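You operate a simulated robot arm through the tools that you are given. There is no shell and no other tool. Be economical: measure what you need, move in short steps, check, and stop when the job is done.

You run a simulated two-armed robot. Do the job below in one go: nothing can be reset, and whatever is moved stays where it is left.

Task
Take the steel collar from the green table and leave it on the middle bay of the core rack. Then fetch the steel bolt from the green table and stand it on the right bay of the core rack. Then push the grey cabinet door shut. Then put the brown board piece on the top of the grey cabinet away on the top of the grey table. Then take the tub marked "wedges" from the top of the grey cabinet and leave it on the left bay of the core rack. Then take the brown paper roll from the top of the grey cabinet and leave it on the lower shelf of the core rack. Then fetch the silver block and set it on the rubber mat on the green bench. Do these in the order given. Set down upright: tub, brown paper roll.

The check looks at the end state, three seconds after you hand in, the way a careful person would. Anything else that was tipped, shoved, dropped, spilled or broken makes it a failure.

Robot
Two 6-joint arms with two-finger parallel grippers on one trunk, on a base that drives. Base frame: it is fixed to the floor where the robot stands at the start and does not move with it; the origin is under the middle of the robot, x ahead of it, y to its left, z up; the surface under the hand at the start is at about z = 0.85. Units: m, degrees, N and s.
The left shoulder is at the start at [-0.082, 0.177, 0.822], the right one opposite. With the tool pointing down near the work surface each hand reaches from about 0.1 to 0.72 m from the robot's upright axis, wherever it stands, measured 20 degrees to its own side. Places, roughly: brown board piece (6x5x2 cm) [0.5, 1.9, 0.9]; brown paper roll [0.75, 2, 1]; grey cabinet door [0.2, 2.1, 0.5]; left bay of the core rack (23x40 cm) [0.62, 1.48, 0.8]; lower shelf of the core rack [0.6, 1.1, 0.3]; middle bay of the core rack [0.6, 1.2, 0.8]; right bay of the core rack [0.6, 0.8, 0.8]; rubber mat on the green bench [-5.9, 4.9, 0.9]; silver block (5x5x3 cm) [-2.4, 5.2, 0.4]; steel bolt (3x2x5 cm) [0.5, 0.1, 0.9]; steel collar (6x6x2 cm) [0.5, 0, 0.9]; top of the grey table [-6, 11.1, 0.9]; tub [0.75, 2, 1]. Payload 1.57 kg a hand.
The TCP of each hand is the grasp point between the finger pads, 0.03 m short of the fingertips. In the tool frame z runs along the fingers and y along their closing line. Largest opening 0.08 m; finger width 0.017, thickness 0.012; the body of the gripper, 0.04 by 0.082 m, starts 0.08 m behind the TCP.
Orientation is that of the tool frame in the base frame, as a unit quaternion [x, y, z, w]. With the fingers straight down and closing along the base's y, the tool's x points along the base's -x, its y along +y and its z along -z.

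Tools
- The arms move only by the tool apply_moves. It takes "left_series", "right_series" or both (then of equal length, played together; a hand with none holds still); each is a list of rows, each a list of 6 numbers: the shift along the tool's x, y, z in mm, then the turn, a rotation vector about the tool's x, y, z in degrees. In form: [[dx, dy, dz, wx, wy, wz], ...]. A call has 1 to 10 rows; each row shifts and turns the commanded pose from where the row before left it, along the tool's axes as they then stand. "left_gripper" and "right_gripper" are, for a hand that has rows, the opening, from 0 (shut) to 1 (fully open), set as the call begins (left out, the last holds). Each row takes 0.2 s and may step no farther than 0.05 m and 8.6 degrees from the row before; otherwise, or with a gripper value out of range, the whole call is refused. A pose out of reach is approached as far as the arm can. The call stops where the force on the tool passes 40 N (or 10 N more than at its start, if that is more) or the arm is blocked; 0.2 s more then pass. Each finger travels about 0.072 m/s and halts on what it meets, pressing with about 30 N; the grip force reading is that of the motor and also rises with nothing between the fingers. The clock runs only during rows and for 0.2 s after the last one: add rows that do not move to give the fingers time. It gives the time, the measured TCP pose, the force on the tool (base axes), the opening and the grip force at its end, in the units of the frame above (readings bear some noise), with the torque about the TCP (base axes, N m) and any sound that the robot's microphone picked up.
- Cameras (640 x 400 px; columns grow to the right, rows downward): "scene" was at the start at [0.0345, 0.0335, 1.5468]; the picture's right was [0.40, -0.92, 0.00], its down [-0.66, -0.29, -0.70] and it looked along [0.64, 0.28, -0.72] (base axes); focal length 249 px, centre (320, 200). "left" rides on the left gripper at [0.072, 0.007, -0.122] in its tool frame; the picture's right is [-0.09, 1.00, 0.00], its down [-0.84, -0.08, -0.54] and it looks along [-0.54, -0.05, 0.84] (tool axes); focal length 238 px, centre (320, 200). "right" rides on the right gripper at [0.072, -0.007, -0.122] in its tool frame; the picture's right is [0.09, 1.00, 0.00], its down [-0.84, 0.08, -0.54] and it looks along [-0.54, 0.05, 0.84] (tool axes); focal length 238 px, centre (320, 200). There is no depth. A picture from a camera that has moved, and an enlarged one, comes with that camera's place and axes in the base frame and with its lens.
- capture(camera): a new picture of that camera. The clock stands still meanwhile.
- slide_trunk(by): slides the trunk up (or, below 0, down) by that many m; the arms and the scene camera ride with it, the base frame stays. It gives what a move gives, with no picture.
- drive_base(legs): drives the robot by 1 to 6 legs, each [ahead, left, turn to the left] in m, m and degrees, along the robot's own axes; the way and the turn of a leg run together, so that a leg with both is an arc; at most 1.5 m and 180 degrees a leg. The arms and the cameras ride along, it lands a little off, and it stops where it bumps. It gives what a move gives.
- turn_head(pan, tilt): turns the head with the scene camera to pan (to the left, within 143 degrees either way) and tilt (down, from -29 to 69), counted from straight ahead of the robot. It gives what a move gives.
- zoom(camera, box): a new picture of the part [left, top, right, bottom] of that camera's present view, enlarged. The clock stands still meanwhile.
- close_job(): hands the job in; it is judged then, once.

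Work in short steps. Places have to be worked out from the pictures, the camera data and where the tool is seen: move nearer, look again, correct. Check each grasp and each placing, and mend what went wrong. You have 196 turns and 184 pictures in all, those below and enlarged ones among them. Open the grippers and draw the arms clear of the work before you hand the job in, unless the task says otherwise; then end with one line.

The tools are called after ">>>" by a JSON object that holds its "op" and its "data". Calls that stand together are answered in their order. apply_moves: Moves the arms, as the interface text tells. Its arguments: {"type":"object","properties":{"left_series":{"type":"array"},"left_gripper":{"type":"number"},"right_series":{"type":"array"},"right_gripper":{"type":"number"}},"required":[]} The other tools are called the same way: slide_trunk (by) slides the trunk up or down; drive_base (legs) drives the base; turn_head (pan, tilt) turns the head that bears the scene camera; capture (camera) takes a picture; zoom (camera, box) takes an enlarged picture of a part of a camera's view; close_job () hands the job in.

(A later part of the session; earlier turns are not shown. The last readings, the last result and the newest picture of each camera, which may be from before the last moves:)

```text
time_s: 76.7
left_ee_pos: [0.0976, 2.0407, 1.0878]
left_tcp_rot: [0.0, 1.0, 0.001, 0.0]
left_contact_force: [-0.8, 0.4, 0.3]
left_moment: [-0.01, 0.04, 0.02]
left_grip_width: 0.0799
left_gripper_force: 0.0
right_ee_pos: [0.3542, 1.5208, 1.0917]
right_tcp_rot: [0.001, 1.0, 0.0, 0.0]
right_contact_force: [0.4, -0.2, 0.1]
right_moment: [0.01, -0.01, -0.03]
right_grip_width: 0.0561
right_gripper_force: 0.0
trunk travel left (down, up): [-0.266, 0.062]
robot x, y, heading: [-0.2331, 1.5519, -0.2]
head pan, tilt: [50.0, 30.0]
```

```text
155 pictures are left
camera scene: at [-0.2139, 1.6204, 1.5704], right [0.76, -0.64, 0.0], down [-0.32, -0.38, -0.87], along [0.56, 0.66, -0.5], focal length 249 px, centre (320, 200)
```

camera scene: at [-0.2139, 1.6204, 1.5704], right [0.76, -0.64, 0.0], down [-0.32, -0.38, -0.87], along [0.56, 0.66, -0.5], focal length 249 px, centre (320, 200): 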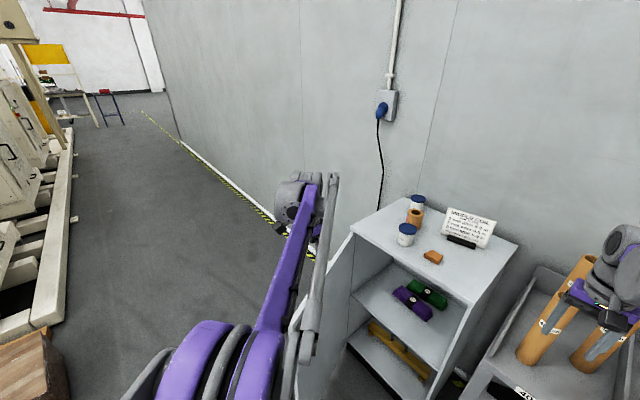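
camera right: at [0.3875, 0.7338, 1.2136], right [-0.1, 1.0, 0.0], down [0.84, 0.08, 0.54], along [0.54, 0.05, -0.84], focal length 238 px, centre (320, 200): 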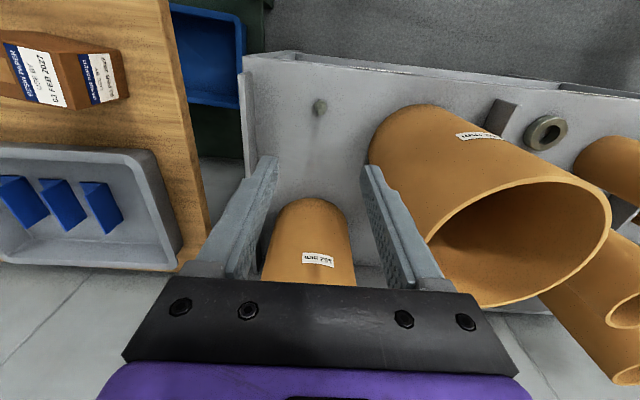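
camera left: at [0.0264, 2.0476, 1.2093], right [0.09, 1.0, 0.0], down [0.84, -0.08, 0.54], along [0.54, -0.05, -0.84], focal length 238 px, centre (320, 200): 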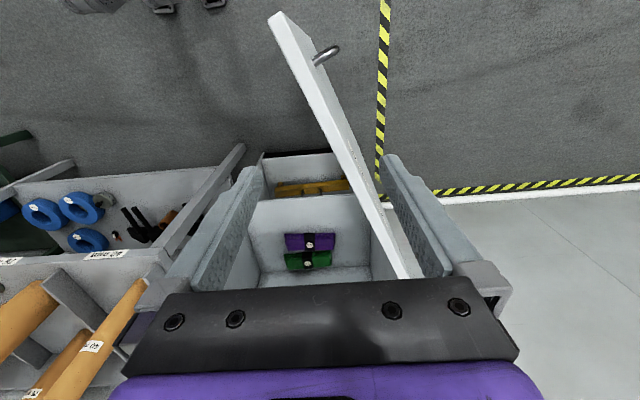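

The door is seen from above: angle about 69°, with a handle on the outer face near the free edge. I'll pull the right hand back, shut the left gripper, and move it to the outside of the door inboard of the handle.

>>> {"op": "apply_moves", "data": {"right_series": [[45, -10, 0, 0, 0, 0], [45, -10, 0, 0, 0, 0], [45, -10, 0, 0, 0, 0], [45, -10, 0, 0, 0, 0]], "left_series": [[-18, 40, 0, 0, 0, 0], [-19, 42, 0, 0, 0, 0], [0, 0, 40, 0, 0, 0], [0, 0, 40, 0, 0, 0]], "left_gripper": 0}}

>>> {"op": "capture", "data": {"camera": "left"}}

```text
time_s: 77.7
left_ee_pos: [0.1352, 2.1249, 1.0074]
left_tcp_rot: [0.0, 1.0, 0.0, 0.0]
left_contact_force: [0.6, 0.2, -0.3]
left_moment: [-0.01, -0.01, 0.0]
left_grip_width: 0.0
left_gripper_force: 21.0
right_ee_pos: [0.172, 1.4814, 1.0899]
right_tcp_rot: [0.0, 1.0, 0.0, 0.0]
right_contact_force: [-0.6, -0.2, 0.0]
right_moment: [-0.03, -0.02, 0.01]
right_grip_width: 0.0559
right_gripper_force: 0.1
trunk travel left (down, up): [-0.266, 0.062]
robot x, y, heading: [-0.2341, 1.5472, 0.0]
head pan, tilt: [50.0, 30.0]
```

```text
154 pictures are left
camera left: at [0.0634, 2.1317, 1.1282], right [0.09, 1.0, 0.0], down [0.84, -0.08, 0.54], along [0.54, -0.05, -0.84], focal length 238 px, centre (320, 200)
```

left: 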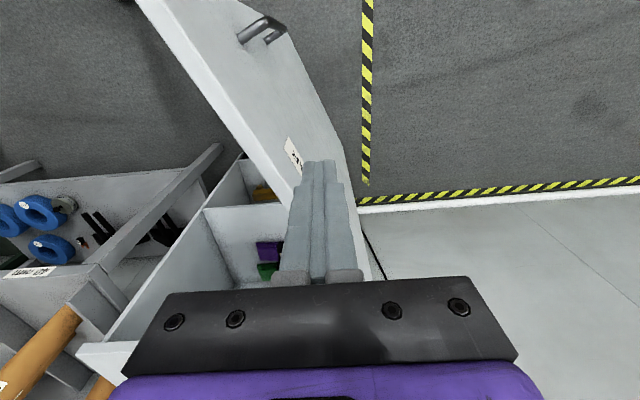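

There's about 4 cm clearance to the outer face. Lowering beside the door to z 0.86.

>>> {"op": "apply_moves", "data": {"left_series": [[0, 0, 50, 0, 0, 0], [0, 0, 50, 0, 0, 0], [0, 0, 47, 0, 0, 0]]}}

>>> {"op": "capture", "data": {"camera": "left"}}

```text
time_s: 78.5
left_ee_pos: [0.1355, 2.1234, 0.8594]
left_tcp_rot: [0.0, 1.0, -0.001, 0.0]
left_contact_force: [0.3, -0.5, -0.2]
left_moment: [0.0, -0.01, -0.03]
left_grip_width: 0.0
left_gripper_force: 21.0
right_ee_pos: [0.1737, 1.482, 1.0896]
right_tcp_rot: [0.001, 1.0, 0.001, 0.0]
right_contact_force: [-0.5, 0.5, -0.3]
right_moment: [-0.03, -0.03, 0.0]
right_grip_width: 0.0559
right_gripper_force: 0.1
trunk travel left (down, up): [-0.266, 0.062]
robot x, y, heading: [-0.2322, 1.5523, -0.3]
head pan, tilt: [50.0, 30.0]
```

```text
153 pictures are left
camera left: at [0.0637, 2.1309, 0.9822], right [0.09, 1.0, 0.0], down [0.84, -0.08, 0.54], along [0.54, -0.05, -0.84], focal length 238 px, centre (320, 200)
```

left: 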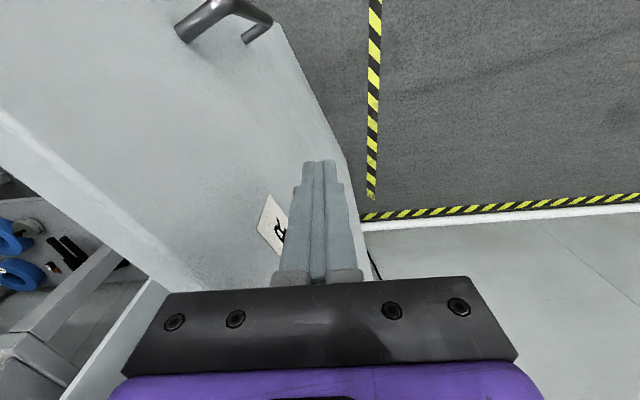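

The hand is beside the door. I'll sweep it along the arc to about 40°.

>>> {"op": "apply_moves", "data": {"left_series": [[-10, -28, 0, 0, 0, 0], [-10, -25, 0, 0, 0, 0], [-10, -25, 0, 0, 0, 0], [-15.5, -25.3, 0, 0, 0, 0], [-15.5, -25.3, 0, 0, 0, 0], [-19.7, -22.1, 0, 0, 0, 0], [-19.7, -22.1, 0, 0, 0, 0]]}}

>>> {"op": "capture", "data": {"camera": "left"}}

```text
time_s: 80.1
left_ee_pos: [0.2373, 1.9501, 0.8616]
left_tcp_rot: [0.0, 1.0, 0.0, 0.0]
left_contact_force: [0.2, 0.8, -1.1]
left_moment: [0.0, -0.05, -0.02]
left_grip_width: 0.0
left_gripper_force: 21.4
right_ee_pos: [0.1742, 1.4827, 1.0902]
right_tcp_rot: [0.001, 1.0, 0.001, 0.0]
right_contact_force: [0.3, -0.9, -0.6]
right_moment: [0.0, 0.03, 0.04]
right_grip_width: 0.0561
right_gripper_force: 0.0
trunk travel left (down, up): [-0.266, 0.062]
robot x, y, heading: [-0.2318, 1.5521, -0.3]
head pan, tilt: [50.0, 30.0]
```

```text
152 pictures are left
camera left: at [0.1653, 1.9568, 0.9832], right [0.09, 1.0, 0.0], down [0.84, -0.08, 0.54], along [0.54, -0.05, -0.84], focal length 238 px, centre (320, 200)
```

left: 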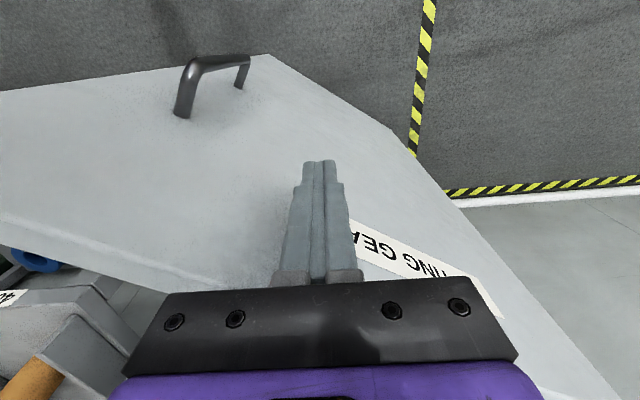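

The door is moving. Continuing to about 10°.

>>> {"op": "apply_moves", "data": {"left_series": [[-23, -18.5, 0, 0, 0, 0], [-23, -18.5, 0, 0, 0, 0], [-26, -14, 0, 0, 0, 0], [-26, -14, 0, 0, 0, 0], [-28, -9, 0, 0, 0, 0], [-28, -9, 0, 0, 0, 0]]}}

>>> {"op": "capture", "data": {"camera": "left"}}

```text
time_s: 81.5
left_ee_pos: [0.3906, 1.865, 0.8607]
left_tcp_rot: [0.001, 1.0, 0.0, 0.0]
left_contact_force: [0.2, 0.1, -0.3]
left_moment: [0.0, -0.02, 0.0]
left_grip_width: 0.0
left_gripper_force: 20.8
right_ee_pos: [0.1737, 1.4837, 1.0902]
right_tcp_rot: [0.001, 1.0, 0.0, 0.0]
right_contact_force: [0.1, 0.3, -0.9]
right_moment: [-0.04, 0.01, 0.03]
right_grip_width: 0.0561
right_gripper_force: 0.0
trunk travel left (down, up): [-0.266, 0.062]
robot x, y, heading: [-0.2324, 1.5511, -0.2]
head pan, tilt: [50.0, 30.0]
```

```text
151 pictures are left
camera left: at [0.3186, 1.8728, 0.9832], right [0.09, 1.0, 0.0], down [0.84, -0.08, 0.54], along [0.54, -0.05, -0.84], focal length 238 px, centre (320, 200)
```

left: 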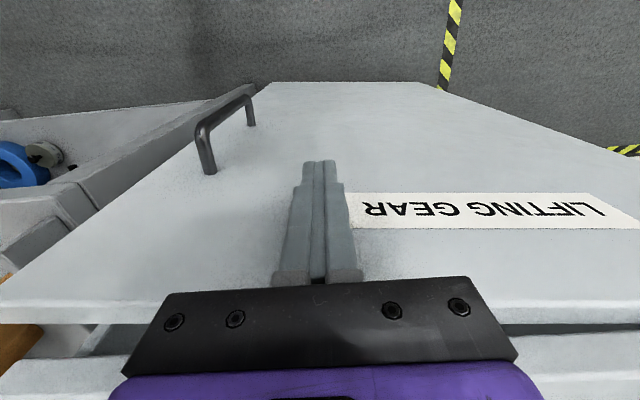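

Nearly shut. I'll keep pushing forward with small steps until it stops.

>>> {"op": "apply_moves", "data": {"left_series": [[-20, -3, 0, 0, 0, 0], [-15, -2, 0, 0, 0, 0], [-8, 0, 0, 0, 0, 0], [-6, 0, 0, 0, 0, 0], [-6, 0, 0, 0, 0, 0], [-6, 0, 0, 0, 0, 0], [-6, 0, 0, 0, 0, 0]]}}

>>> {"op": "capture", "data": {"camera": "left"}}

```text
time_s: 82.6
left_ee_pos: [0.4359, 1.8615, 0.861]
left_tcp_rot: [0.0, 1.0, -0.001, -0.006]
left_contact_force: [-21.1, -4.6, 0.8]
left_moment: [0.31, -1.66, 0.08]
left_grip_width: 0.0
left_gripper_force: 21.1
right_ee_pos: [0.172, 1.4813, 1.0902]
right_tcp_rot: [0.0, 1.0, 0.0, 0.0]
right_contact_force: [0.3, -0.1, -0.2]
right_moment: [-0.02, 0.02, 0.02]
right_grip_width: 0.056
right_gripper_force: 0.1
trunk travel left (down, up): [-0.266, 0.062]
robot x, y, heading: [-0.2332, 1.5512, 0.3]
head pan, tilt: [50.0, 30.0]
stopped in row 5 (left hand): the force on the tool passed its limit at 45 N (the readings are from after the stop); the commanded pose is now the measured one
```

```text
150 pictures are left
camera left: at [0.365, 1.8686, 0.9837], right [0.09, 1.0, 0.0], down [0.84, -0.08, 0.53], along [0.53, -0.05, -0.85], focal length 238 px, centre (320, 200)
```

left: 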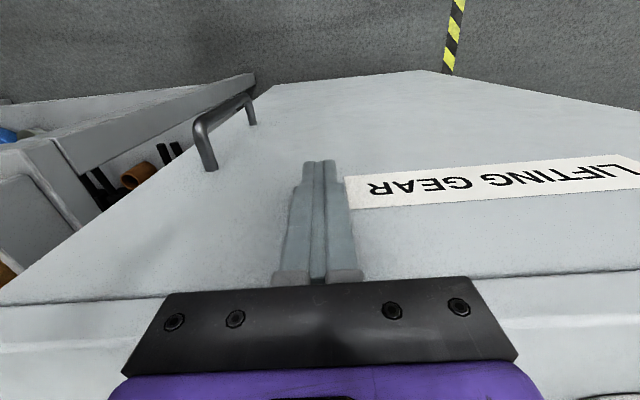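

The door stopped firmly and sits flush. I'll withdraw the left hand, raise it, and look at the cabinet top.

>>> {"op": "apply_moves", "data": {"left_series": [[40, 0, 0, 0, 0, 0], [40, 0, -20, 0, 0, 0], [0, 0, -50, 0, 0, 0], [0, 0, -50, 0, 0, 0], [0, 0, -50, 0, 0, 0], [0, 0, -50, 0, 0, 0]], "left_gripper": 1}}

>>> {"op": "capture", "data": {"camera": "left"}}

>>> {"op": "zoom", "data": {"camera": "scene", "box": [340, 170, 540, 295]}}

```text
time_s: 84.0
left_ee_pos: [0.361, 1.8638, 1.0807]
left_tcp_rot: [0.001, 1.0, 0.0, -0.006]
left_contact_force: [0.5, 0.4, -0.2]
left_moment: [-0.04, 0.03, -0.02]
left_grip_width: 0.0801
left_gripper_force: 0.0
right_ee_pos: [0.1739, 1.4832, 1.089]
right_tcp_rot: [0.0, 1.0, 0.0, 0.0]
right_contact_force: [-0.1, 0.6, -0.8]
right_moment: [-0.01, -0.02, 0.02]
right_grip_width: 0.0561
right_gripper_force: 0.0
trunk travel left (down, up): [-0.266, 0.062]
robot x, y, heading: [-0.2322, 1.5531, -0.1]
head pan, tilt: [50.0, 30.0]
```

```text
149 pictures are left
camera left: at [0.2906, 1.8711, 1.2033], right [0.09, 1.0, 0.0], down [0.84, -0.08, 0.53], along [0.53, -0.05, -0.85], focal length 238 px, centre (320, 200)
```

left: 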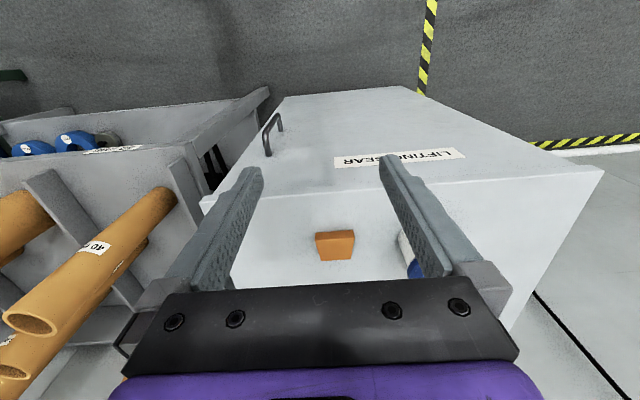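

```text
3.20 times, centred on (440, 232) of scene
camera zoom: at [-0.2133, 1.6209, 1.5704], right [0.77, -0.64, 0.0], down [-0.32, -0.38, -0.87], along [0.56, 0.66, -0.5], focal length 796 px, centre (-64, 96)
```

zoom: 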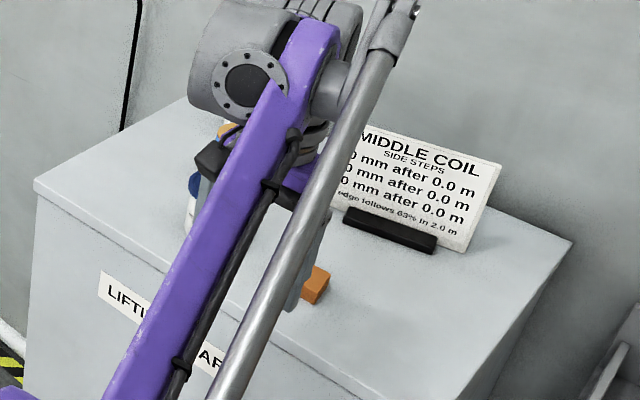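

The door is flush. The board piece is at about (0.562, 1.870), 6 cm along y. I'll drive ahead so the left hand comes over it.

>>> {"op": "drive_base", "data": {"legs": [[0.19, 0, 0]]}}

>>> {"op": "capture", "data": {"camera": "left"}}

```text
time_s: 85.5
left_ee_pos: [0.5483, 1.8645, 1.0815]
left_tcp_rot: [-0.001, 1.0, -0.001, -0.005]
left_contact_force: [0.6, 0.3, -0.5]
left_moment: [0.01, 0.03, 0.01]
left_grip_width: 0.0802
left_gripper_force: 0.1
right_ee_pos: [0.3634, 1.4842, 1.0898]
right_tcp_rot: [-0.001, 1.0, 0.0, 0.0]
right_contact_force: [-0.1, 0.6, 0.4]
right_moment: [0.0, -0.02, 0.01]
right_grip_width: 0.0559
right_gripper_force: 0.1
trunk travel left (down, up): [-0.266, 0.062]
robot x, y, heading: [-0.0452, 1.5501, 0.1]
head pan, tilt: [50.0, 30.0]
```

```text
147 pictures are left
camera left: at [0.4781, 1.872, 1.2036], right [0.09, 1.0, 0.0], down [0.84, -0.07, 0.53], along [0.53, -0.05, -0.85], focal length 238 px, centre (320, 200)
```

left: 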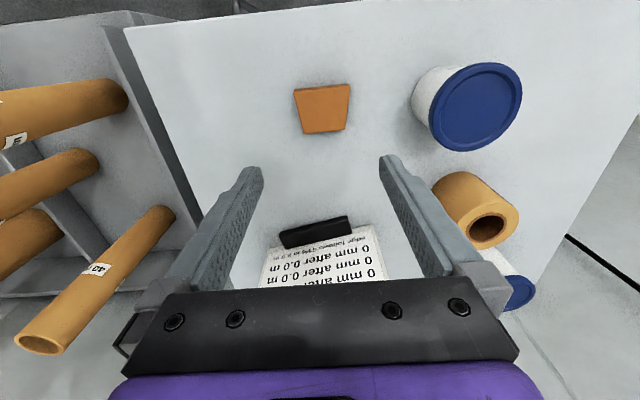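

The board piece now appears at about x 0.534. I'll adjust, descend a little and re-measure.

>>> {"op": "apply_moves", "data": {"left_series": [[14, 4, 0, 0, -0.7, 0], [0, 0, 40, 0, 0, 0], [0, 0, 30, 0, 0, 0], [0, 0, 0, 0, 0, 0]]}}

>>> {"op": "capture", "data": {"camera": "left"}}

```text
time_s: 86.5
left_ee_pos: [0.5353, 1.8678, 1.0107]
left_tcp_rot: [0.0, 1.0, -0.001, 0.002]
left_contact_force: [-0.3, 0.0, -0.2]
left_moment: [0.02, 0.0, 0.01]
left_grip_width: 0.08
left_gripper_force: 0.1
right_ee_pos: [0.3619, 1.4835, 1.0903]
right_tcp_rot: [-0.001, 1.0, 0.0, 0.0]
right_contact_force: [0.0, 0.7, 0.9]
right_moment: [-0.03, 0.02, 0.0]
right_grip_width: 0.056
right_gripper_force: 0.0
trunk travel left (down, up): [-0.266, 0.062]
robot x, y, heading: [-0.046, 1.5505, 0.0]
head pan, tilt: [50.0, 30.0]
```

```text
146 pictures are left
camera left: at [0.463, 1.8753, 1.1319], right [0.09, 1.0, 0.0], down [0.84, -0.07, 0.54], along [0.54, -0.05, -0.84], focal length 238 px, centre (320, 200)
```

left: 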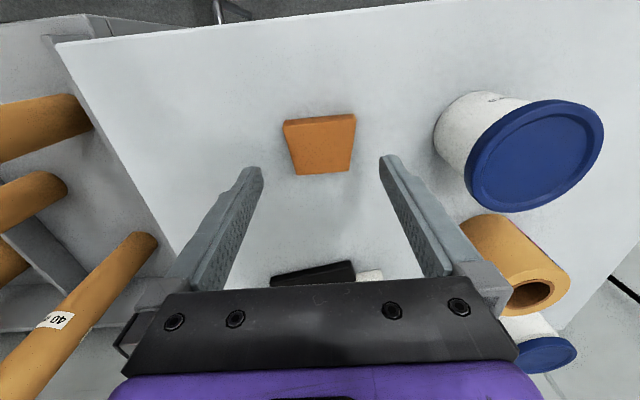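

The board piece's centre is at about (0.545, 1.868). I'll shift 9 mm forward and descend to z≈0.935.

>>> {"op": "apply_moves", "data": {"left_series": [[-9, 0, 25, 0, 0, 0], [0, 0, 30, 0, 0, 0], [0, 0, 20, 0, 0, 0], [0, 0, 0, 0, 0, 0]]}}

>>> {"op": "capture", "data": {"camera": "left"}}

```text
time_s: 87.1
left_ee_pos: [0.5436, 1.8681, 0.9699]
left_tcp_rot: [0.0, 1.0, 0.0, 0.002]
left_contact_force: [-3.5, -0.4, 8.1]
left_moment: [0.37, 0.18, 0.09]
left_grip_width: 0.0796
left_gripper_force: 0.1
right_ee_pos: [0.3614, 1.4836, 1.0898]
right_tcp_rot: [-0.001, 1.0, 0.001, 0.0]
right_contact_force: [-0.2, -0.1, 0.5]
right_moment: [0.0, 0.01, 0.0]
right_grip_width: 0.056
right_gripper_force: 0.0
trunk travel left (down, up): [-0.266, 0.062]
robot x, y, heading: [-0.0431, 1.5498, 0.2]
head pan, tilt: [50.0, 30.0]
stopped in row 2 (left hand): the force on the tool passed its limit at 88 N (the readings are from after the stop); the commanded pose is now the measured one
```

```text
145 pictures are left
camera left: at [0.4719, 1.875, 1.0916], right [0.09, 1.0, 0.0], down [0.83, -0.08, 0.55], along [0.54, -0.05, -0.84], focal length 238 px, centre (320, 200)
```

left: 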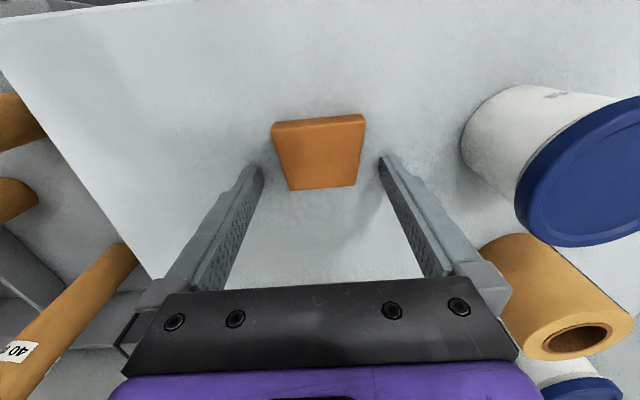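

The fingertips hit the cabinet top, so it's at z≈0.94, higher than I assumed. Corrected, the board is at about (0.526, 1.870). I'll lift 4 mm, shift back 17 mm and look.

>>> {"op": "apply_moves", "data": {"left_series": [[0, 0, -6, 0, 0, 0], [17, 1.5, 0, 0, 0, 0], [0, 0, 1, 0, 0, 0]]}}

>>> {"op": "capture", "data": {"camera": "left"}}

```text
time_s: 87.9
left_ee_pos: [0.5299, 1.8702, 0.9732]
left_tcp_rot: [-0.001, 1.0, -0.001, 0.002]
left_contact_force: [0.4, 0.1, 0.3]
left_moment: [0.0, 0.0, 0.02]
left_grip_width: 0.0803
left_gripper_force: 0.1
right_ee_pos: [0.3624, 1.4836, 1.0904]
right_tcp_rot: [-0.001, 1.0, 0.0, 0.0]
right_contact_force: [0.1, 0.1, -0.3]
right_moment: [0.01, 0.0, 0.0]
right_grip_width: 0.0562
right_gripper_force: 0.1
trunk travel left (down, up): [-0.266, 0.062]
robot x, y, heading: [-0.0405, 1.549, 0.2]
head pan, tilt: [50.0, 30.0]
```

```text
144 pictures are left
camera left: at [0.4571, 1.8768, 1.0956], right [0.09, 1.0, 0.0], down [0.83, -0.07, 0.55], along [0.54, -0.05, -0.84], focal length 238 px, centre (320, 200)
```

left: 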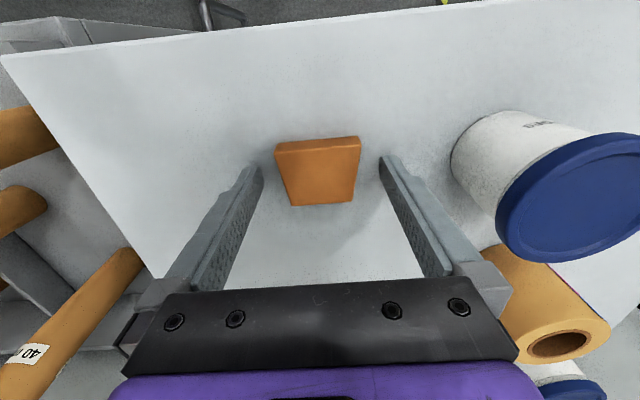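

Aligned within a few mm. Closing on the board piece and lifting.

>>> {"op": "apply_moves", "data": {"left_series": [[4, 0, 0, 0, 0, 0], [0, 0, 0, 0, 0, 0], [0, 0, 0, 0, 0, 0], [0, 0, 0, 0, 0, 0], [0, 0, 0, 0, 0, 0]], "left_gripper": 0}}

>>> {"op": "apply_moves", "data": {"left_series": [[0, 0, -30, 0, 0, 0], [0, 0, -50, 0, 0, 0], [0, 0, -50, 0, 0, 0]]}}

>>> {"op": "capture", "data": {"camera": "left"}}

```text
time_s: 89.1
left_ee_pos: [0.5247, 1.8696, 0.9733]
left_tcp_rot: [-0.001, 1.0, -0.001, 0.002]
left_contact_force: [-0.6, 0.9, 2.2]
left_moment: [0.04, 0.0, 0.01]
left_grip_width: 0.0514
left_gripper_force: 30.0
right_ee_pos: [0.3624, 1.4833, 1.0899]
right_tcp_rot: [-0.001, 1.0, 0.0, 0.0]
right_contact_force: [0.5, -0.2, 0.1]
right_moment: [-0.01, 0.01, -0.01]
right_grip_width: 0.0558
right_gripper_force: 0.1
trunk travel left (down, up): [-0.266, 0.062]
robot x, y, heading: [-0.0451, 1.553, -0.0]
head pan, tilt: [50.0, 30.0]
```

```text
time_s: 89.9
left_ee_pos: [0.5231, 1.8676, 1.105]
left_tcp_rot: [-0.001, 1.0, -0.001, 0.002]
left_contact_force: [-0.1, 0.2, -0.3]
left_moment: [-0.03, -0.02, 0.03]
left_grip_width: 0.0511
left_gripper_force: 30.6
right_ee_pos: [0.3618, 1.485, 1.0889]
right_tcp_rot: [-0.001, 1.0, 0.0, 0.0]
right_contact_force: [-0.1, -0.7, -0.7]
right_moment: [0.02, -0.02, 0.02]
right_grip_width: 0.056
right_gripper_force: 0.2
trunk travel left (down, up): [-0.266, 0.062]
robot x, y, heading: [-0.0448, 1.5476, -0.1]
head pan, tilt: [50.0, 30.0]
```

```text
143 pictures are left
camera left: at [0.4514, 1.8755, 1.2255], right [0.09, 1.0, 0.0], down [0.83, -0.07, 0.55], along [0.54, -0.05, -0.84], focal length 238 px, centre (320, 200)
```

left: 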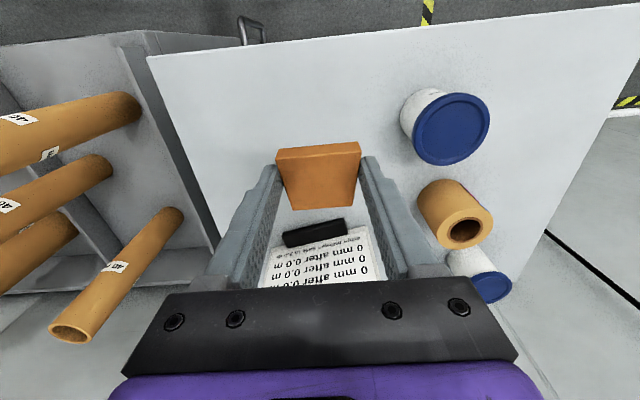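

The board piece is held flat, its bottom about 33 mm below the TCP. I'll back away, turn left to face +y, and survey the route.

>>> {"op": "drive_base", "data": {"legs": [[-0.45, 0, 0], [0, 0, 90]]}}

>>> {"op": "turn_head", "data": {"pan": 0, "tilt": 10}}

>>> {"op": "capture", "data": {"camera": "scene"}}

>>> {"op": "turn_head", "data": {"pan": 50, "tilt": 15}}

>>> {"op": "capture", "data": {"camera": "scene"}}

```text
time_s: 96.5
left_ee_pos: [-0.8182, 2.1149, 1.1041]
left_tcp_rot: [0.711, -0.703, -0.002, -0.002]
left_contact_force: [-1.4, 0.9, 0.0]
left_moment: [0.0, 0.0, -0.01]
left_grip_width: 0.0513
left_gripper_force: 29.9
right_ee_pos: [-0.4328, 1.9573, 1.0893]
right_tcp_rot: [0.711, -0.703, 0.0, 0.0]
right_contact_force: [-0.7, -0.2, -0.7]
right_moment: [-0.02, 0.01, -0.01]
right_grip_width: 0.0558
right_gripper_force: 0.1
trunk travel left (down, up): [-0.266, 0.062]
robot x, y, heading: [-0.4928, 1.5503, 90.5]
head pan, tilt: [50.0, 30.0]
```

```text
time_s: 97.7
left_ee_pos: [-0.8179, 2.1154, 1.1036]
left_tcp_rot: [0.71, -0.704, -0.001, -0.002]
left_contact_force: [0.0, -0.3, -0.7]
left_moment: [-0.04, -0.02, 0.0]
left_grip_width: 0.0515
left_gripper_force: 29.8
right_ee_pos: [-0.4309, 1.9576, 1.0904]
right_tcp_rot: [0.711, -0.703, 0.0, 0.0]
right_contact_force: [-0.3, 0.2, -0.1]
right_moment: [0.03, 0.02, 0.0]
right_grip_width: 0.056
right_gripper_force: 0.1
trunk travel left (down, up): [-0.266, 0.062]
robot x, y, heading: [-0.4963, 1.55, 90.7]
head pan, tilt: [0.0, 10.0]
```

```text
142 pictures are left
camera scene: at [-0.4933, 1.6029, 1.6028], right [1.0, 0.01, 0.0], down [0.0, -0.17, -0.98], along [-0.01, 0.98, -0.17], focal length 249 px, centre (320, 200)
```

scene: 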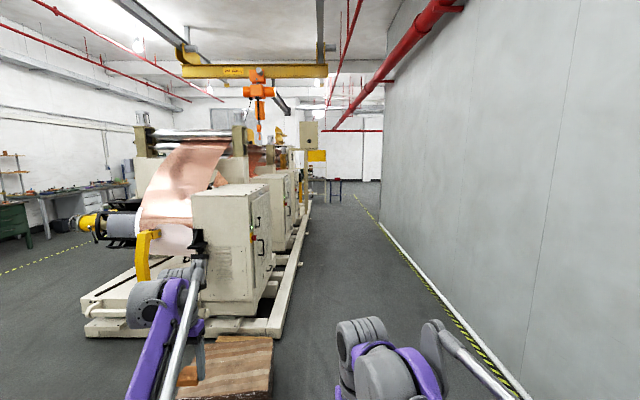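

```text
time_s: 98.8
left_ee_pos: [-0.817, 2.1159, 1.1049]
left_tcp_rot: [0.711, -0.704, -0.001, -0.002]
left_contact_force: [0.1, -0.1, -0.8]
left_moment: [-0.02, -0.02, -0.01]
left_grip_width: 0.0515
left_gripper_force: 29.9
right_ee_pos: [-0.4319, 1.9565, 1.0898]
right_tcp_rot: [0.711, -0.704, -0.001, 0.0]
right_contact_force: [-0.7, -0.1, 0.1]
right_moment: [-0.03, 0.0, 0.01]
right_grip_width: 0.0558
right_gripper_force: 0.1
trunk travel left (down, up): [-0.266, 0.062]
robot x, y, heading: [-0.491, 1.5528, 90.7]
head pan, tilt: [50.0, 15.0]
```

```text
141 pictures are left
camera scene: at [-0.5644, 1.5692, 1.5947], right [0.64, 0.77, 0.0], down [0.2, -0.16, -0.97], along [-0.75, 0.61, -0.26], focal length 249 px, centre (320, 200)
```

scene: 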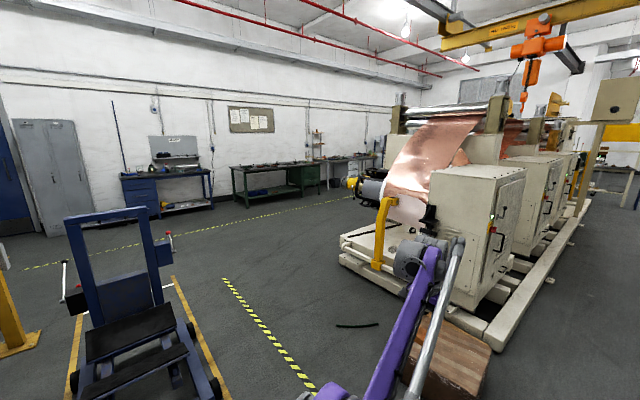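

The machine fills the middle. I'll look down-left at the pallet and crate to choose a route to the left aisle.

>>> {"op": "turn_head", "data": {"pan": 70, "tilt": 45}}

>>> {"op": "capture", "data": {"camera": "scene"}}

>>> {"op": "turn_head", "data": {"pan": 110, "tilt": 35}}

>>> {"op": "capture", "data": {"camera": "scene"}}

```text
time_s: 99.8
left_ee_pos: [-0.8175, 2.1154, 1.103]
left_tcp_rot: [0.711, -0.703, -0.002, -0.004]
left_contact_force: [-0.1, -0.5, -0.9]
left_moment: [0.01, 0.0, 0.02]
left_grip_width: 0.0513
left_gripper_force: 29.4
right_ee_pos: [-0.4331, 1.9566, 1.0901]
right_tcp_rot: [0.711, -0.704, 0.001, 0.0]
right_contact_force: [0.2, 0.3, 0.6]
right_moment: [-0.01, 0.0, 0.01]
right_grip_width: 0.0563
right_gripper_force: 0.0
trunk travel left (down, up): [-0.266, 0.062]
robot x, y, heading: [-0.4921, 1.5489, 90.8]
head pan, tilt: [70.0, 45.0]
```

```text
140 pictures are left
camera scene: at [-0.5689, 1.537, 1.5479], right [0.33, 0.94, 0.0], down [0.67, -0.23, -0.71], along [-0.67, 0.24, -0.71], focal length 249 px, centre (320, 200)
```

scene: 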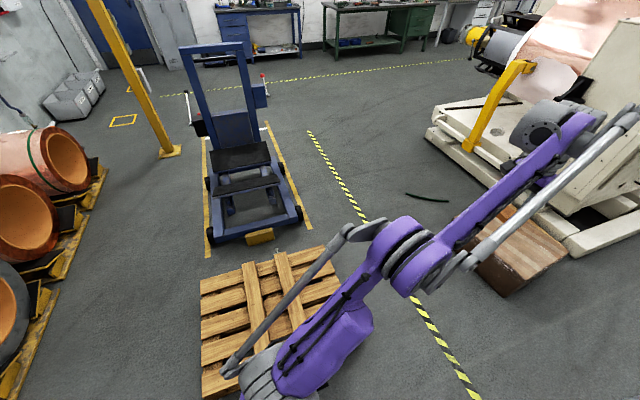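

```text
time_s: 100.9
left_ee_pos: [-0.8173, 2.1143, 1.1037]
left_tcp_rot: [0.711, -0.703, -0.001, -0.002]
left_contact_force: [-0.8, -0.9, -1.0]
left_moment: [0.05, 0.02, -0.02]
left_grip_width: 0.0514
left_gripper_force: 30.2
right_ee_pos: [-0.4325, 1.9568, 1.0895]
right_tcp_rot: [0.71, -0.704, 0.0, 0.001]
right_contact_force: [1.2, -0.4, 0.2]
right_moment: [0.01, 0.01, 0.0]
right_grip_width: 0.0561
right_gripper_force: 0.0
trunk travel left (down, up): [-0.266, 0.062]
robot x, y, heading: [-0.4915, 1.5457, 90.4]
head pan, tilt: [110.0, 35.0]
```

```text
139 pictures are left
camera scene: at [-0.5747, 1.479, 1.5627], right [-0.35, 0.94, 0.0], down [0.54, 0.2, -0.82], along [-0.77, -0.29, -0.57], focal length 249 px, centre (320, 200)
```

scene: 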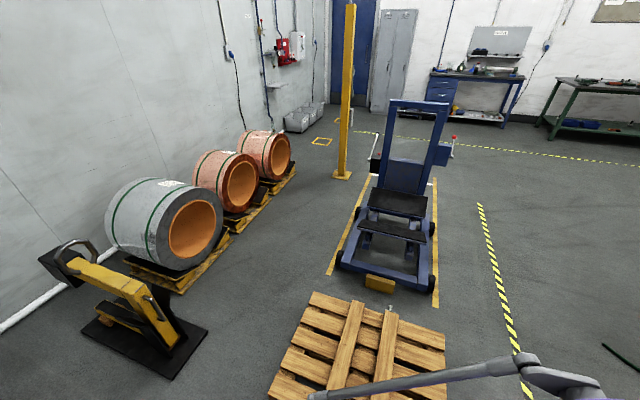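

The pallet covers x -1.5…-0.9, y 1.1…1.9. The crate begins at y≈2.7 and the cable lies near (-1.75, 2.95). I'll use the corridor at y≈2.31, strafing left toward the far aisle.

>>> {"op": "drive_base", "data": {"legs": [[0.76, 0, -0.5], [0, 0.3, 0]]}}

>>> {"op": "turn_head", "data": {"pan": 90, "tilt": 50}}

>>> {"op": "capture", "data": {"camera": "scene"}}

```text
time_s: 107.8
left_ee_pos: [-1.1116, 2.8812, 1.1032]
left_tcp_rot: [-0.704, 0.71, 0.001, 0.002]
left_contact_force: [-0.2, 0.5, -0.8]
left_moment: [-0.02, -0.01, -0.02]
left_grip_width: 0.0514
left_gripper_force: 30.3
right_ee_pos: [-0.7308, 2.7169, 1.0908]
right_tcp_rot: [-0.704, 0.71, 0.0, 0.001]
right_contact_force: [-0.6, -0.5, -0.4]
right_moment: [-0.01, -0.04, 0.01]
right_grip_width: 0.0562
right_gripper_force: 0.1
trunk travel left (down, up): [-0.266, 0.062]
robot x, y, heading: [-0.8059, 2.3079, 89.6]
head pan, tilt: [110.0, 35.0]
```

```text
time_s: 108.7
left_ee_pos: [-1.1123, 2.8808, 1.1049]
left_tcp_rot: [-0.704, 0.71, 0.002, 0.003]
left_contact_force: [1.0, 0.2, -0.3]
left_moment: [0.02, 0.0, 0.01]
left_grip_width: 0.0513
left_gripper_force: 30.1
right_ee_pos: [-0.7304, 2.7154, 1.0898]
right_tcp_rot: [-0.705, 0.71, 0.0, 0.0]
right_contact_force: [0.0, -0.7, -0.4]
right_moment: [0.03, -0.04, 0.0]
right_grip_width: 0.056
right_gripper_force: 0.0
trunk travel left (down, up): [-0.266, 0.062]
robot x, y, heading: [-0.8014, 2.3135, 89.5]
head pan, tilt: [90.0, 50.0]
```

```text
138 pictures are left
camera scene: at [-0.8767, 2.2704, 1.541], right [0.01, 1.0, 0.0], down [0.77, -0.01, -0.64], along [-0.64, 0.01, -0.77], focal length 249 px, centre (320, 200)
```

scene: 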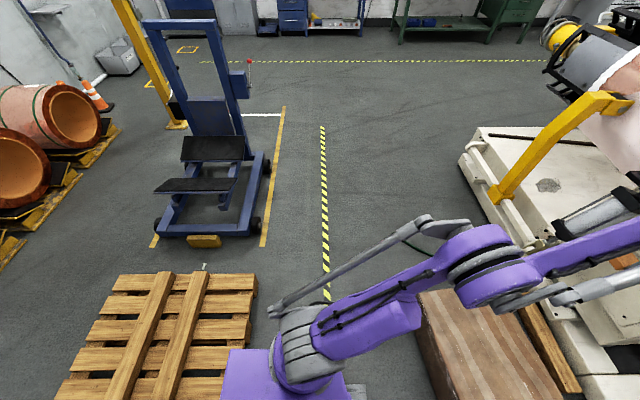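

The corridor spans about y 1.92…2.8 and I'm at 2.31. I'll go on left in two legs and look ahead.

>>> {"op": "drive_base", "data": {"legs": [[0, 0.7, 0.5], [0, 1.4, 0]]}}

>>> {"op": "turn_head", "data": {"pan": 30, "tilt": 20}}

>>> {"op": "capture", "data": {"camera": "scene"}}

```text
time_s: 127.1
left_ee_pos: [-3.189, 2.8922, 1.1048]
left_tcp_rot: [-0.704, 0.711, 0.001, 0.002]
left_contact_force: [0.2, 0.0, -0.1]
left_moment: [-0.02, -0.02, 0.02]
left_grip_width: 0.0508
left_gripper_force: 29.7
right_ee_pos: [-2.807, 2.7235, 1.0894]
right_tcp_rot: [-0.703, 0.711, 0.001, 0.0]
right_contact_force: [-0.6, -0.6, -0.2]
right_moment: [0.02, 0.01, -0.02]
right_grip_width: 0.0561
right_gripper_force: 0.0
trunk travel left (down, up): [-0.266, 0.062]
robot x, y, heading: [-2.8787, 2.3213, 89.5]
head pan, tilt: [90.0, 50.0]
```

```text
time_s: 128.4
left_ee_pos: [-3.1893, 2.8914, 1.1048]
left_tcp_rot: [-0.703, 0.711, 0.001, 0.003]
left_contact_force: [-0.4, -0.6, -0.1]
left_moment: [0.03, 0.02, 0.02]
left_grip_width: 0.051
left_gripper_force: 29.7
right_ee_pos: [-2.8071, 2.7246, 1.0907]
right_tcp_rot: [-0.703, 0.712, 0.001, 0.0]
right_contact_force: [0.9, -1.0, 0.0]
right_moment: [0.03, -0.01, 0.0]
right_grip_width: 0.056
right_gripper_force: 0.0
trunk travel left (down, up): [-0.266, 0.062]
robot x, y, heading: [-2.8774, 2.3201, 89.3]
head pan, tilt: [30.0, 20.0]
```

```text
137 pictures are left
camera scene: at [-2.9229, 2.3606, 1.5865], right [0.87, 0.49, 0.0], down [0.17, -0.3, -0.94], along [-0.46, 0.82, -0.34], focal length 249 px, centre (320, 200)
```

scene: 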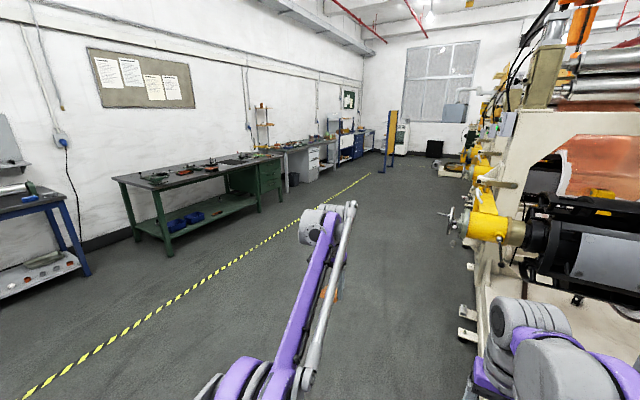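

The left aisle is open. I'll strafe to x≈-4.15, drive forward along it, then look again.

>>> {"op": "drive_base", "data": {"legs": [[0, 1.25, 0.7], [1.5, 0, 0], [1.5, 0, 0], [1.5, 0, 0]]}}

>>> {"op": "turn_head", "data": {"pan": 20, "tilt": 12}}

>>> {"op": "capture", "data": {"camera": "scene"}}

```text
time_s: 160.8
left_ee_pos: [-4.39, 7.4219, 1.1034]
left_tcp_rot: [-0.707, 0.708, 0.001, 0.003]
left_contact_force: [-0.6, 0.1, -1.0]
left_moment: [-0.01, 0.02, -0.03]
left_grip_width: 0.0504
left_gripper_force: 29.7
right_ee_pos: [-4.0077, 7.2586, 1.0895]
right_tcp_rot: [-0.707, 0.707, 0.001, 0.0]
right_contact_force: [-0.5, 0.5, 0.1]
right_moment: [0.0, 0.01, 0.05]
right_grip_width: 0.056
right_gripper_force: 0.0
trunk travel left (down, up): [-0.266, 0.062]
robot x, y, heading: [-4.0747, 6.8501, 90.2]
head pan, tilt: [30.0, 20.0]
```

```text
time_s: 161.5
left_ee_pos: [-4.3914, 7.4219, 1.1033]
left_tcp_rot: [-0.707, 0.708, 0.001, 0.002]
left_contact_force: [0.5, -0.6, -1.3]
left_moment: [-0.01, 0.04, -0.01]
left_grip_width: 0.0503
left_gripper_force: 29.4
right_ee_pos: [-4.0076, 7.2605, 1.0901]
right_tcp_rot: [-0.706, 0.708, 0.0, 0.0]
right_contact_force: [0.6, -0.4, -0.2]
right_moment: [-0.01, -0.01, -0.02]
right_grip_width: 0.0559
right_gripper_force: 0.1
trunk travel left (down, up): [-0.266, 0.062]
robot x, y, heading: [-4.0771, 6.853, 90.1]
head pan, tilt: [20.0, 12.0]
```

```text
136 pictures are left
camera scene: at [-4.1055, 6.9009, 1.5995], right [0.94, 0.34, 0.0], down [0.07, -0.2, -0.98], along [-0.33, 0.92, -0.21], focal length 249 px, centre (320, 200)
```

scene: 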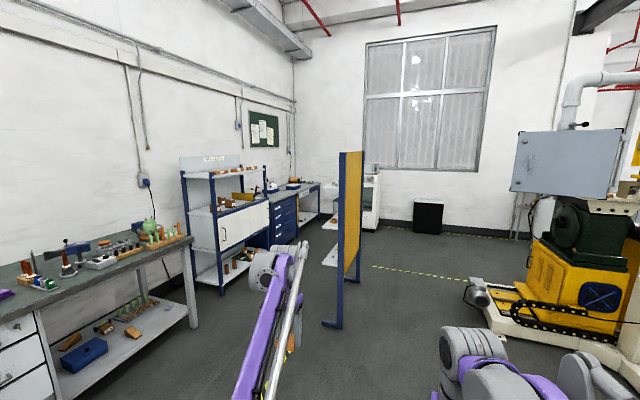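

The grey table is ahead on the left, behind the blue drawers. The yellow screen (x≈-4.65, y 8.8–9.9) should be passed on its right. I'll drive on, turn to face -x, and look.

>>> {"op": "drive_base", "data": {"legs": [[1.5, -0.08, 0], [1.5, 0, 0], [0.95, 0, 0]]}}

>>> {"op": "turn_head", "data": {"pan": 60, "tilt": 20}}

>>> {"op": "capture", "data": {"camera": "scene"}}

```text
refused: leg 1 is longer than a leg can be; nothing moved
```

```text
time_s: 162.6
left_ee_pos: [-4.3919, 7.4223, 1.1031]
left_tcp_rot: [-0.707, 0.708, 0.001, 0.002]
left_contact_force: [0.5, 0.4, -0.1]
left_moment: [0.03, 0.02, 0.04]
left_grip_width: 0.0503
left_gripper_force: 29.8
right_ee_pos: [-4.008, 7.2596, 1.09]
right_tcp_rot: [-0.706, 0.708, 0.0, 0.0]
right_contact_force: [0.3, 0.9, -1.2]
right_moment: [0.02, -0.02, -0.01]
right_grip_width: 0.056
right_gripper_force: 0.0
trunk travel left (down, up): [-0.266, 0.062]
robot x, y, heading: [-4.08, 6.8521, 89.8]
head pan, tilt: [60.0, 20.0]
```

```text
135 pictures are left
camera scene: at [-4.1543, 6.86, 1.5866], right [0.5, 0.86, 0.0], down [0.3, -0.17, -0.94], along [-0.81, 0.47, -0.34], focal length 249 px, centre (320, 200)
```

scene: 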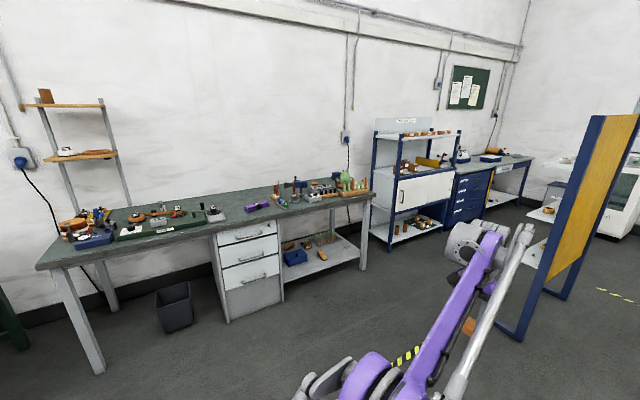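

The first leg was too long. Retrying with shorter legs.

>>> {"op": "drive_base", "data": {"legs": [[1.4, -0.08, 0], [1.4, 0, 0], [1.1, 0, 0]]}}

>>> {"op": "capture", "data": {"camera": "scene"}}

```text
time_s: 181.3
left_ee_pos: [-4.1953, 11.3227, 1.1041]
left_tcp_rot: [-0.695, 0.719, 0.001, 0.003]
left_contact_force: [-0.9, 0.1, 0.3]
left_moment: [-0.01, 0.01, -0.03]
left_grip_width: 0.0497
left_gripper_force: 29.4
right_ee_pos: [-3.8169, 11.1491, 1.0906]
right_tcp_rot: [-0.696, 0.718, 0.0, 0.0]
right_contact_force: [1.3, 0.3, 0.6]
right_moment: [-0.02, 0.03, 0.0]
right_grip_width: 0.0559
right_gripper_force: 0.1
trunk travel left (down, up): [-0.266, 0.062]
robot x, y, heading: [-3.8982, 10.7445, 88.0]
head pan, tilt: [60.0, 20.0]
```

```text
134 pictures are left
camera scene: at [-3.9758, 10.7538, 1.5865], right [0.53, 0.85, 0.0], down [0.29, -0.18, -0.94], along [-0.8, 0.5, -0.34], focal length 249 px, centre (320, 200)
```

scene: 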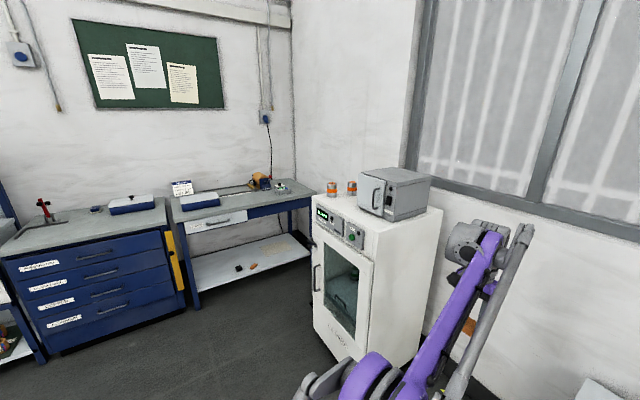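

The grey table's front edge runs at x≈-5.7, y 10.75–11.85, with free space near (-5.83, 11.2). The oven corner is near (-5.3, 11.55). I'll turn to heading 150 and approach to about (-5.0, 11.0).

>>> {"op": "drive_base", "data": {"legs": [[0, 0, 62], [1.05, 0.32, 0]]}}

>>> {"op": "turn_head", "data": {"pan": 0, "tilt": 35}}

>>> {"op": "capture", "data": {"camera": "scene"}}

>>> {"op": "capture", "data": {"camera": "left"}}

```text
time_s: 189.8
left_ee_pos: [-5.6259, 10.949, 1.1029]
left_tcp_rot: [0.97, -0.243, -0.002, -0.001]
left_contact_force: [-0.3, 1.2, -0.3]
left_moment: [0.02, 0.0, 0.0]
left_grip_width: 0.0499
left_gripper_force: 29.9
right_ee_pos: [-5.3011, 11.2102, 1.0901]
right_tcp_rot: [0.97, -0.242, 0.0, 0.0]
right_contact_force: [1.2, -0.1, 0.0]
right_moment: [0.0, -0.02, 0.02]
right_grip_width: 0.056
right_gripper_force: 0.1
trunk travel left (down, up): [-0.266, 0.062]
robot x, y, heading: [-4.9758, 10.9596, 151.6]
head pan, tilt: [60.0, 20.0]
```

```text
time_s: 191.1
left_ee_pos: [-5.6254, 10.9477, 1.103]
left_tcp_rot: [0.97, -0.244, -0.003, 0.0]
left_contact_force: [0.5, -0.2, -0.7]
left_moment: [-0.03, -0.04, 0.01]
left_grip_width: 0.0496
left_gripper_force: 29.7
right_ee_pos: [-5.3016, 11.21, 1.0896]
right_tcp_rot: [0.97, -0.244, 0.0, 0.0]
right_contact_force: [0.0, 0.2, 0.4]
right_moment: [-0.02, 0.02, 0.02]
right_grip_width: 0.0561
right_gripper_force: 0.1
trunk travel left (down, up): [-0.266, 0.062]
robot x, y, heading: [-4.975, 10.961, 152.0]
head pan, tilt: [0.0, 35.0]
```

```text
133 pictures are left
camera scene: at [-5.0154, 10.9823, 1.5627], right [0.47, 0.88, 0.0], down [0.51, -0.27, -0.82], along [-0.72, 0.39, -0.57], focal length 249 px, centre (320, 200)
```

scene: 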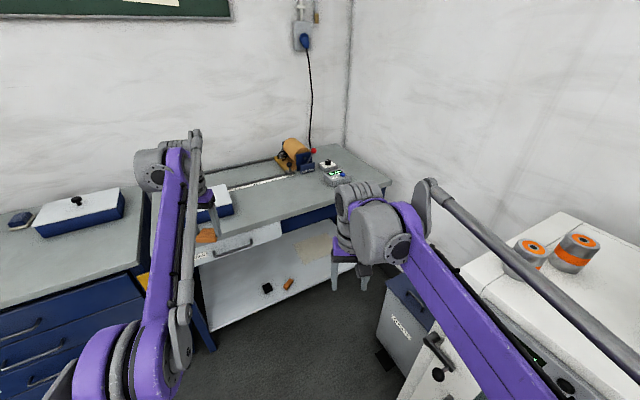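

```text
132 pictures are left
camera left: at [-5.5652, 10.9081, 1.2252], right [-0.55, -0.83, 0.0], down [-0.7, 0.46, 0.55], along [-0.46, 0.3, -0.84], focal length 238 px, centre (320, 200)
```

left: 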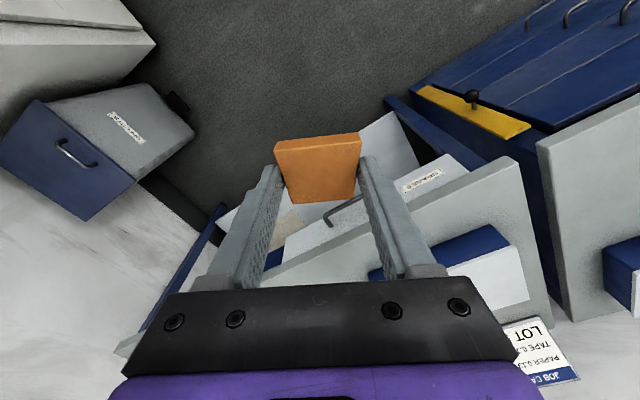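

The board is held well. The table front edge is at x≈-5.85, and the free spot is about (-5.96, 11.27). I'll edge in 18 cm and look again.

>>> {"op": "drive_base", "data": {"legs": [[0.18, -0.02, 0]]}}

>>> {"op": "capture", "data": {"camera": "scene"}}

>>> {"op": "capture", "data": {"camera": "left"}}

```text
time_s: 192.6
left_ee_pos: [-5.776, 11.0529, 1.1053]
left_tcp_rot: [0.969, -0.245, -0.003, -0.001]
left_contact_force: [-0.6, 0.2, -0.5]
left_moment: [-0.02, -0.02, -0.03]
left_grip_width: 0.0499
left_gripper_force: 29.6
right_ee_pos: [-5.4522, 11.3144, 1.0893]
right_tcp_rot: [0.97, -0.245, 0.0, 0.0]
right_contact_force: [1.1, 0.0, 0.6]
right_moment: [-0.02, 0.0, -0.01]
right_grip_width: 0.0559
right_gripper_force: 0.0
trunk travel left (down, up): [-0.266, 0.062]
robot x, y, heading: [-5.1243, 11.0625, 151.6]
head pan, tilt: [0.0, 35.0]
```

```text
131 pictures are left
camera scene: at [-5.1661, 11.0863, 1.5626], right [0.47, 0.88, 0.0], down [0.51, -0.27, -0.82], along [-0.72, 0.39, -0.57], focal length 249 px, centre (320, 200)
```

scene: 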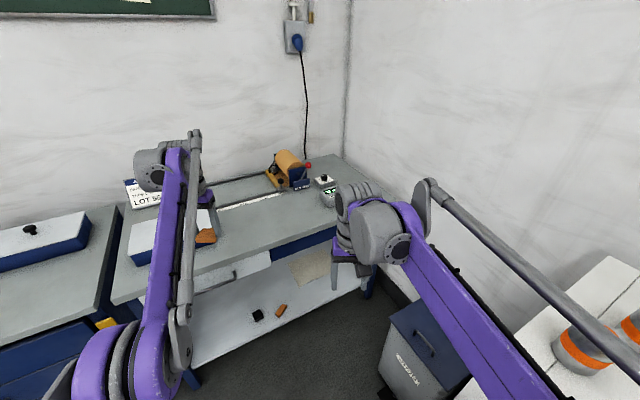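

```text
130 pictures are left
camera left: at [-5.716, 11.0132, 1.2251], right [-0.55, -0.83, 0.0], down [-0.7, 0.46, 0.55], along [-0.46, 0.3, -0.84], focal length 238 px, centre (320, 200)
```

left: 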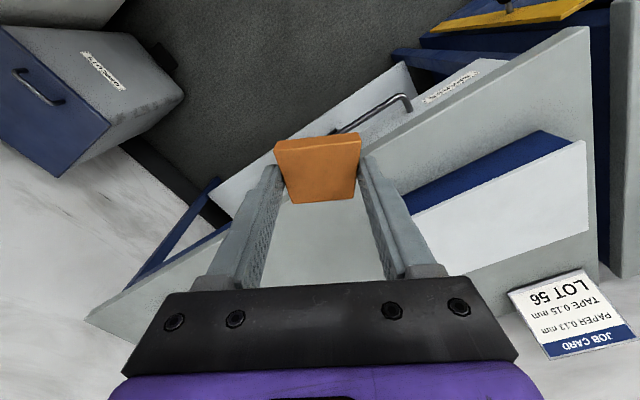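

The target at about (-5.96, 11.22) is still out of reach. I'll drive another ~18 cm in.

>>> {"op": "drive_base", "data": {"legs": [[0.18, 0.02, 0]]}}

>>> {"op": "apply_moves", "data": {"left_series": [[-15, -32, 0, 0, 0, 0], [-15, -32, 0, 0, 0, 0], [-15, -32, 0, 0, 0, 0]]}}

>>> {"op": "capture", "data": {"camera": "left"}}

>>> {"op": "capture", "data": {"camera": "scene"}}

```text
time_s: 194.1
left_ee_pos: [-5.9427, 11.1238, 1.1035]
left_tcp_rot: [0.969, -0.247, -0.002, 0.0]
left_contact_force: [0.5, -0.2, -0.8]
left_moment: [-0.01, -0.02, 0.0]
left_grip_width: 0.0499
left_gripper_force: 29.5
right_ee_pos: [-5.6171, 11.383, 1.0896]
right_tcp_rot: [0.969, -0.246, -0.001, 0.0]
right_contact_force: [-0.4, -0.4, 0.3]
right_moment: [-0.03, 0.02, -0.01]
right_grip_width: 0.0558
right_gripper_force: 0.1
trunk travel left (down, up): [-0.266, 0.062]
robot x, y, heading: [-5.2915, 11.1322, 151.5]
head pan, tilt: [0.0, 35.0]
```

```text
time_s: 194.9
left_ee_pos: [-5.926, 11.2237, 1.0966]
left_tcp_rot: [0.969, -0.246, -0.002, 0.0]
left_contact_force: [-0.8, -0.1, -0.9]
left_moment: [0.01, 0.02, -0.02]
left_grip_width: 0.0498
left_gripper_force: 30.1
left hand out of reach, approached as far as the arm can: row 2, 3
right_ee_pos: [-5.617, 11.3838, 1.0907]
right_tcp_rot: [0.969, -0.246, 0.0, 0.0]
right_contact_force: [0.8, 0.6, 0.7]
right_moment: [0.0, 0.0, 0.0]
right_grip_width: 0.056
right_gripper_force: 0.2
trunk travel left (down, up): [-0.266, 0.062]
robot x, y, heading: [-5.294, 11.1314, 151.7]
head pan, tilt: [0.0, 35.0]
```

```text
129 pictures are left
camera left: at [-5.8641, 11.1828, 1.2179], right [-0.56, -0.83, 0.0], down [-0.7, 0.47, 0.55], along [-0.45, 0.3, -0.84], focal length 238 px, centre (320, 200)
```

left: 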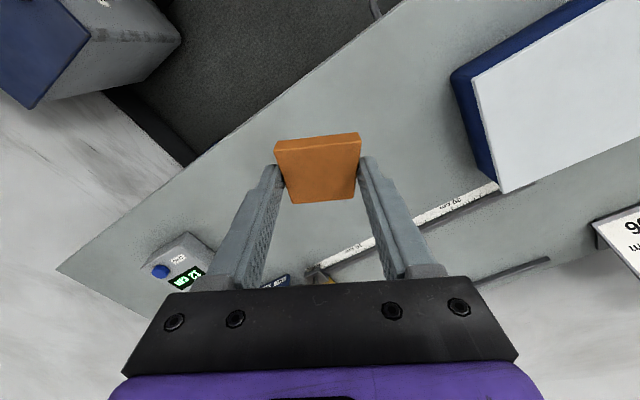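

```text
128 pictures are left
camera scene: at [-5.3309, 11.1545, 1.5627], right [0.48, 0.88, 0.0], down [0.5, -0.27, -0.82], along [-0.72, 0.39, -0.57], focal length 249 px, centre (320, 200)
```

scene: 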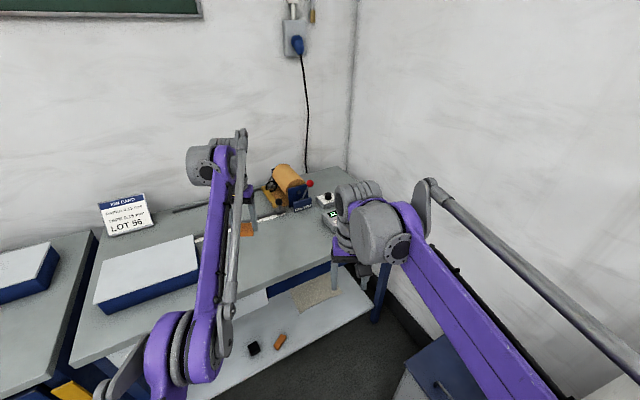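

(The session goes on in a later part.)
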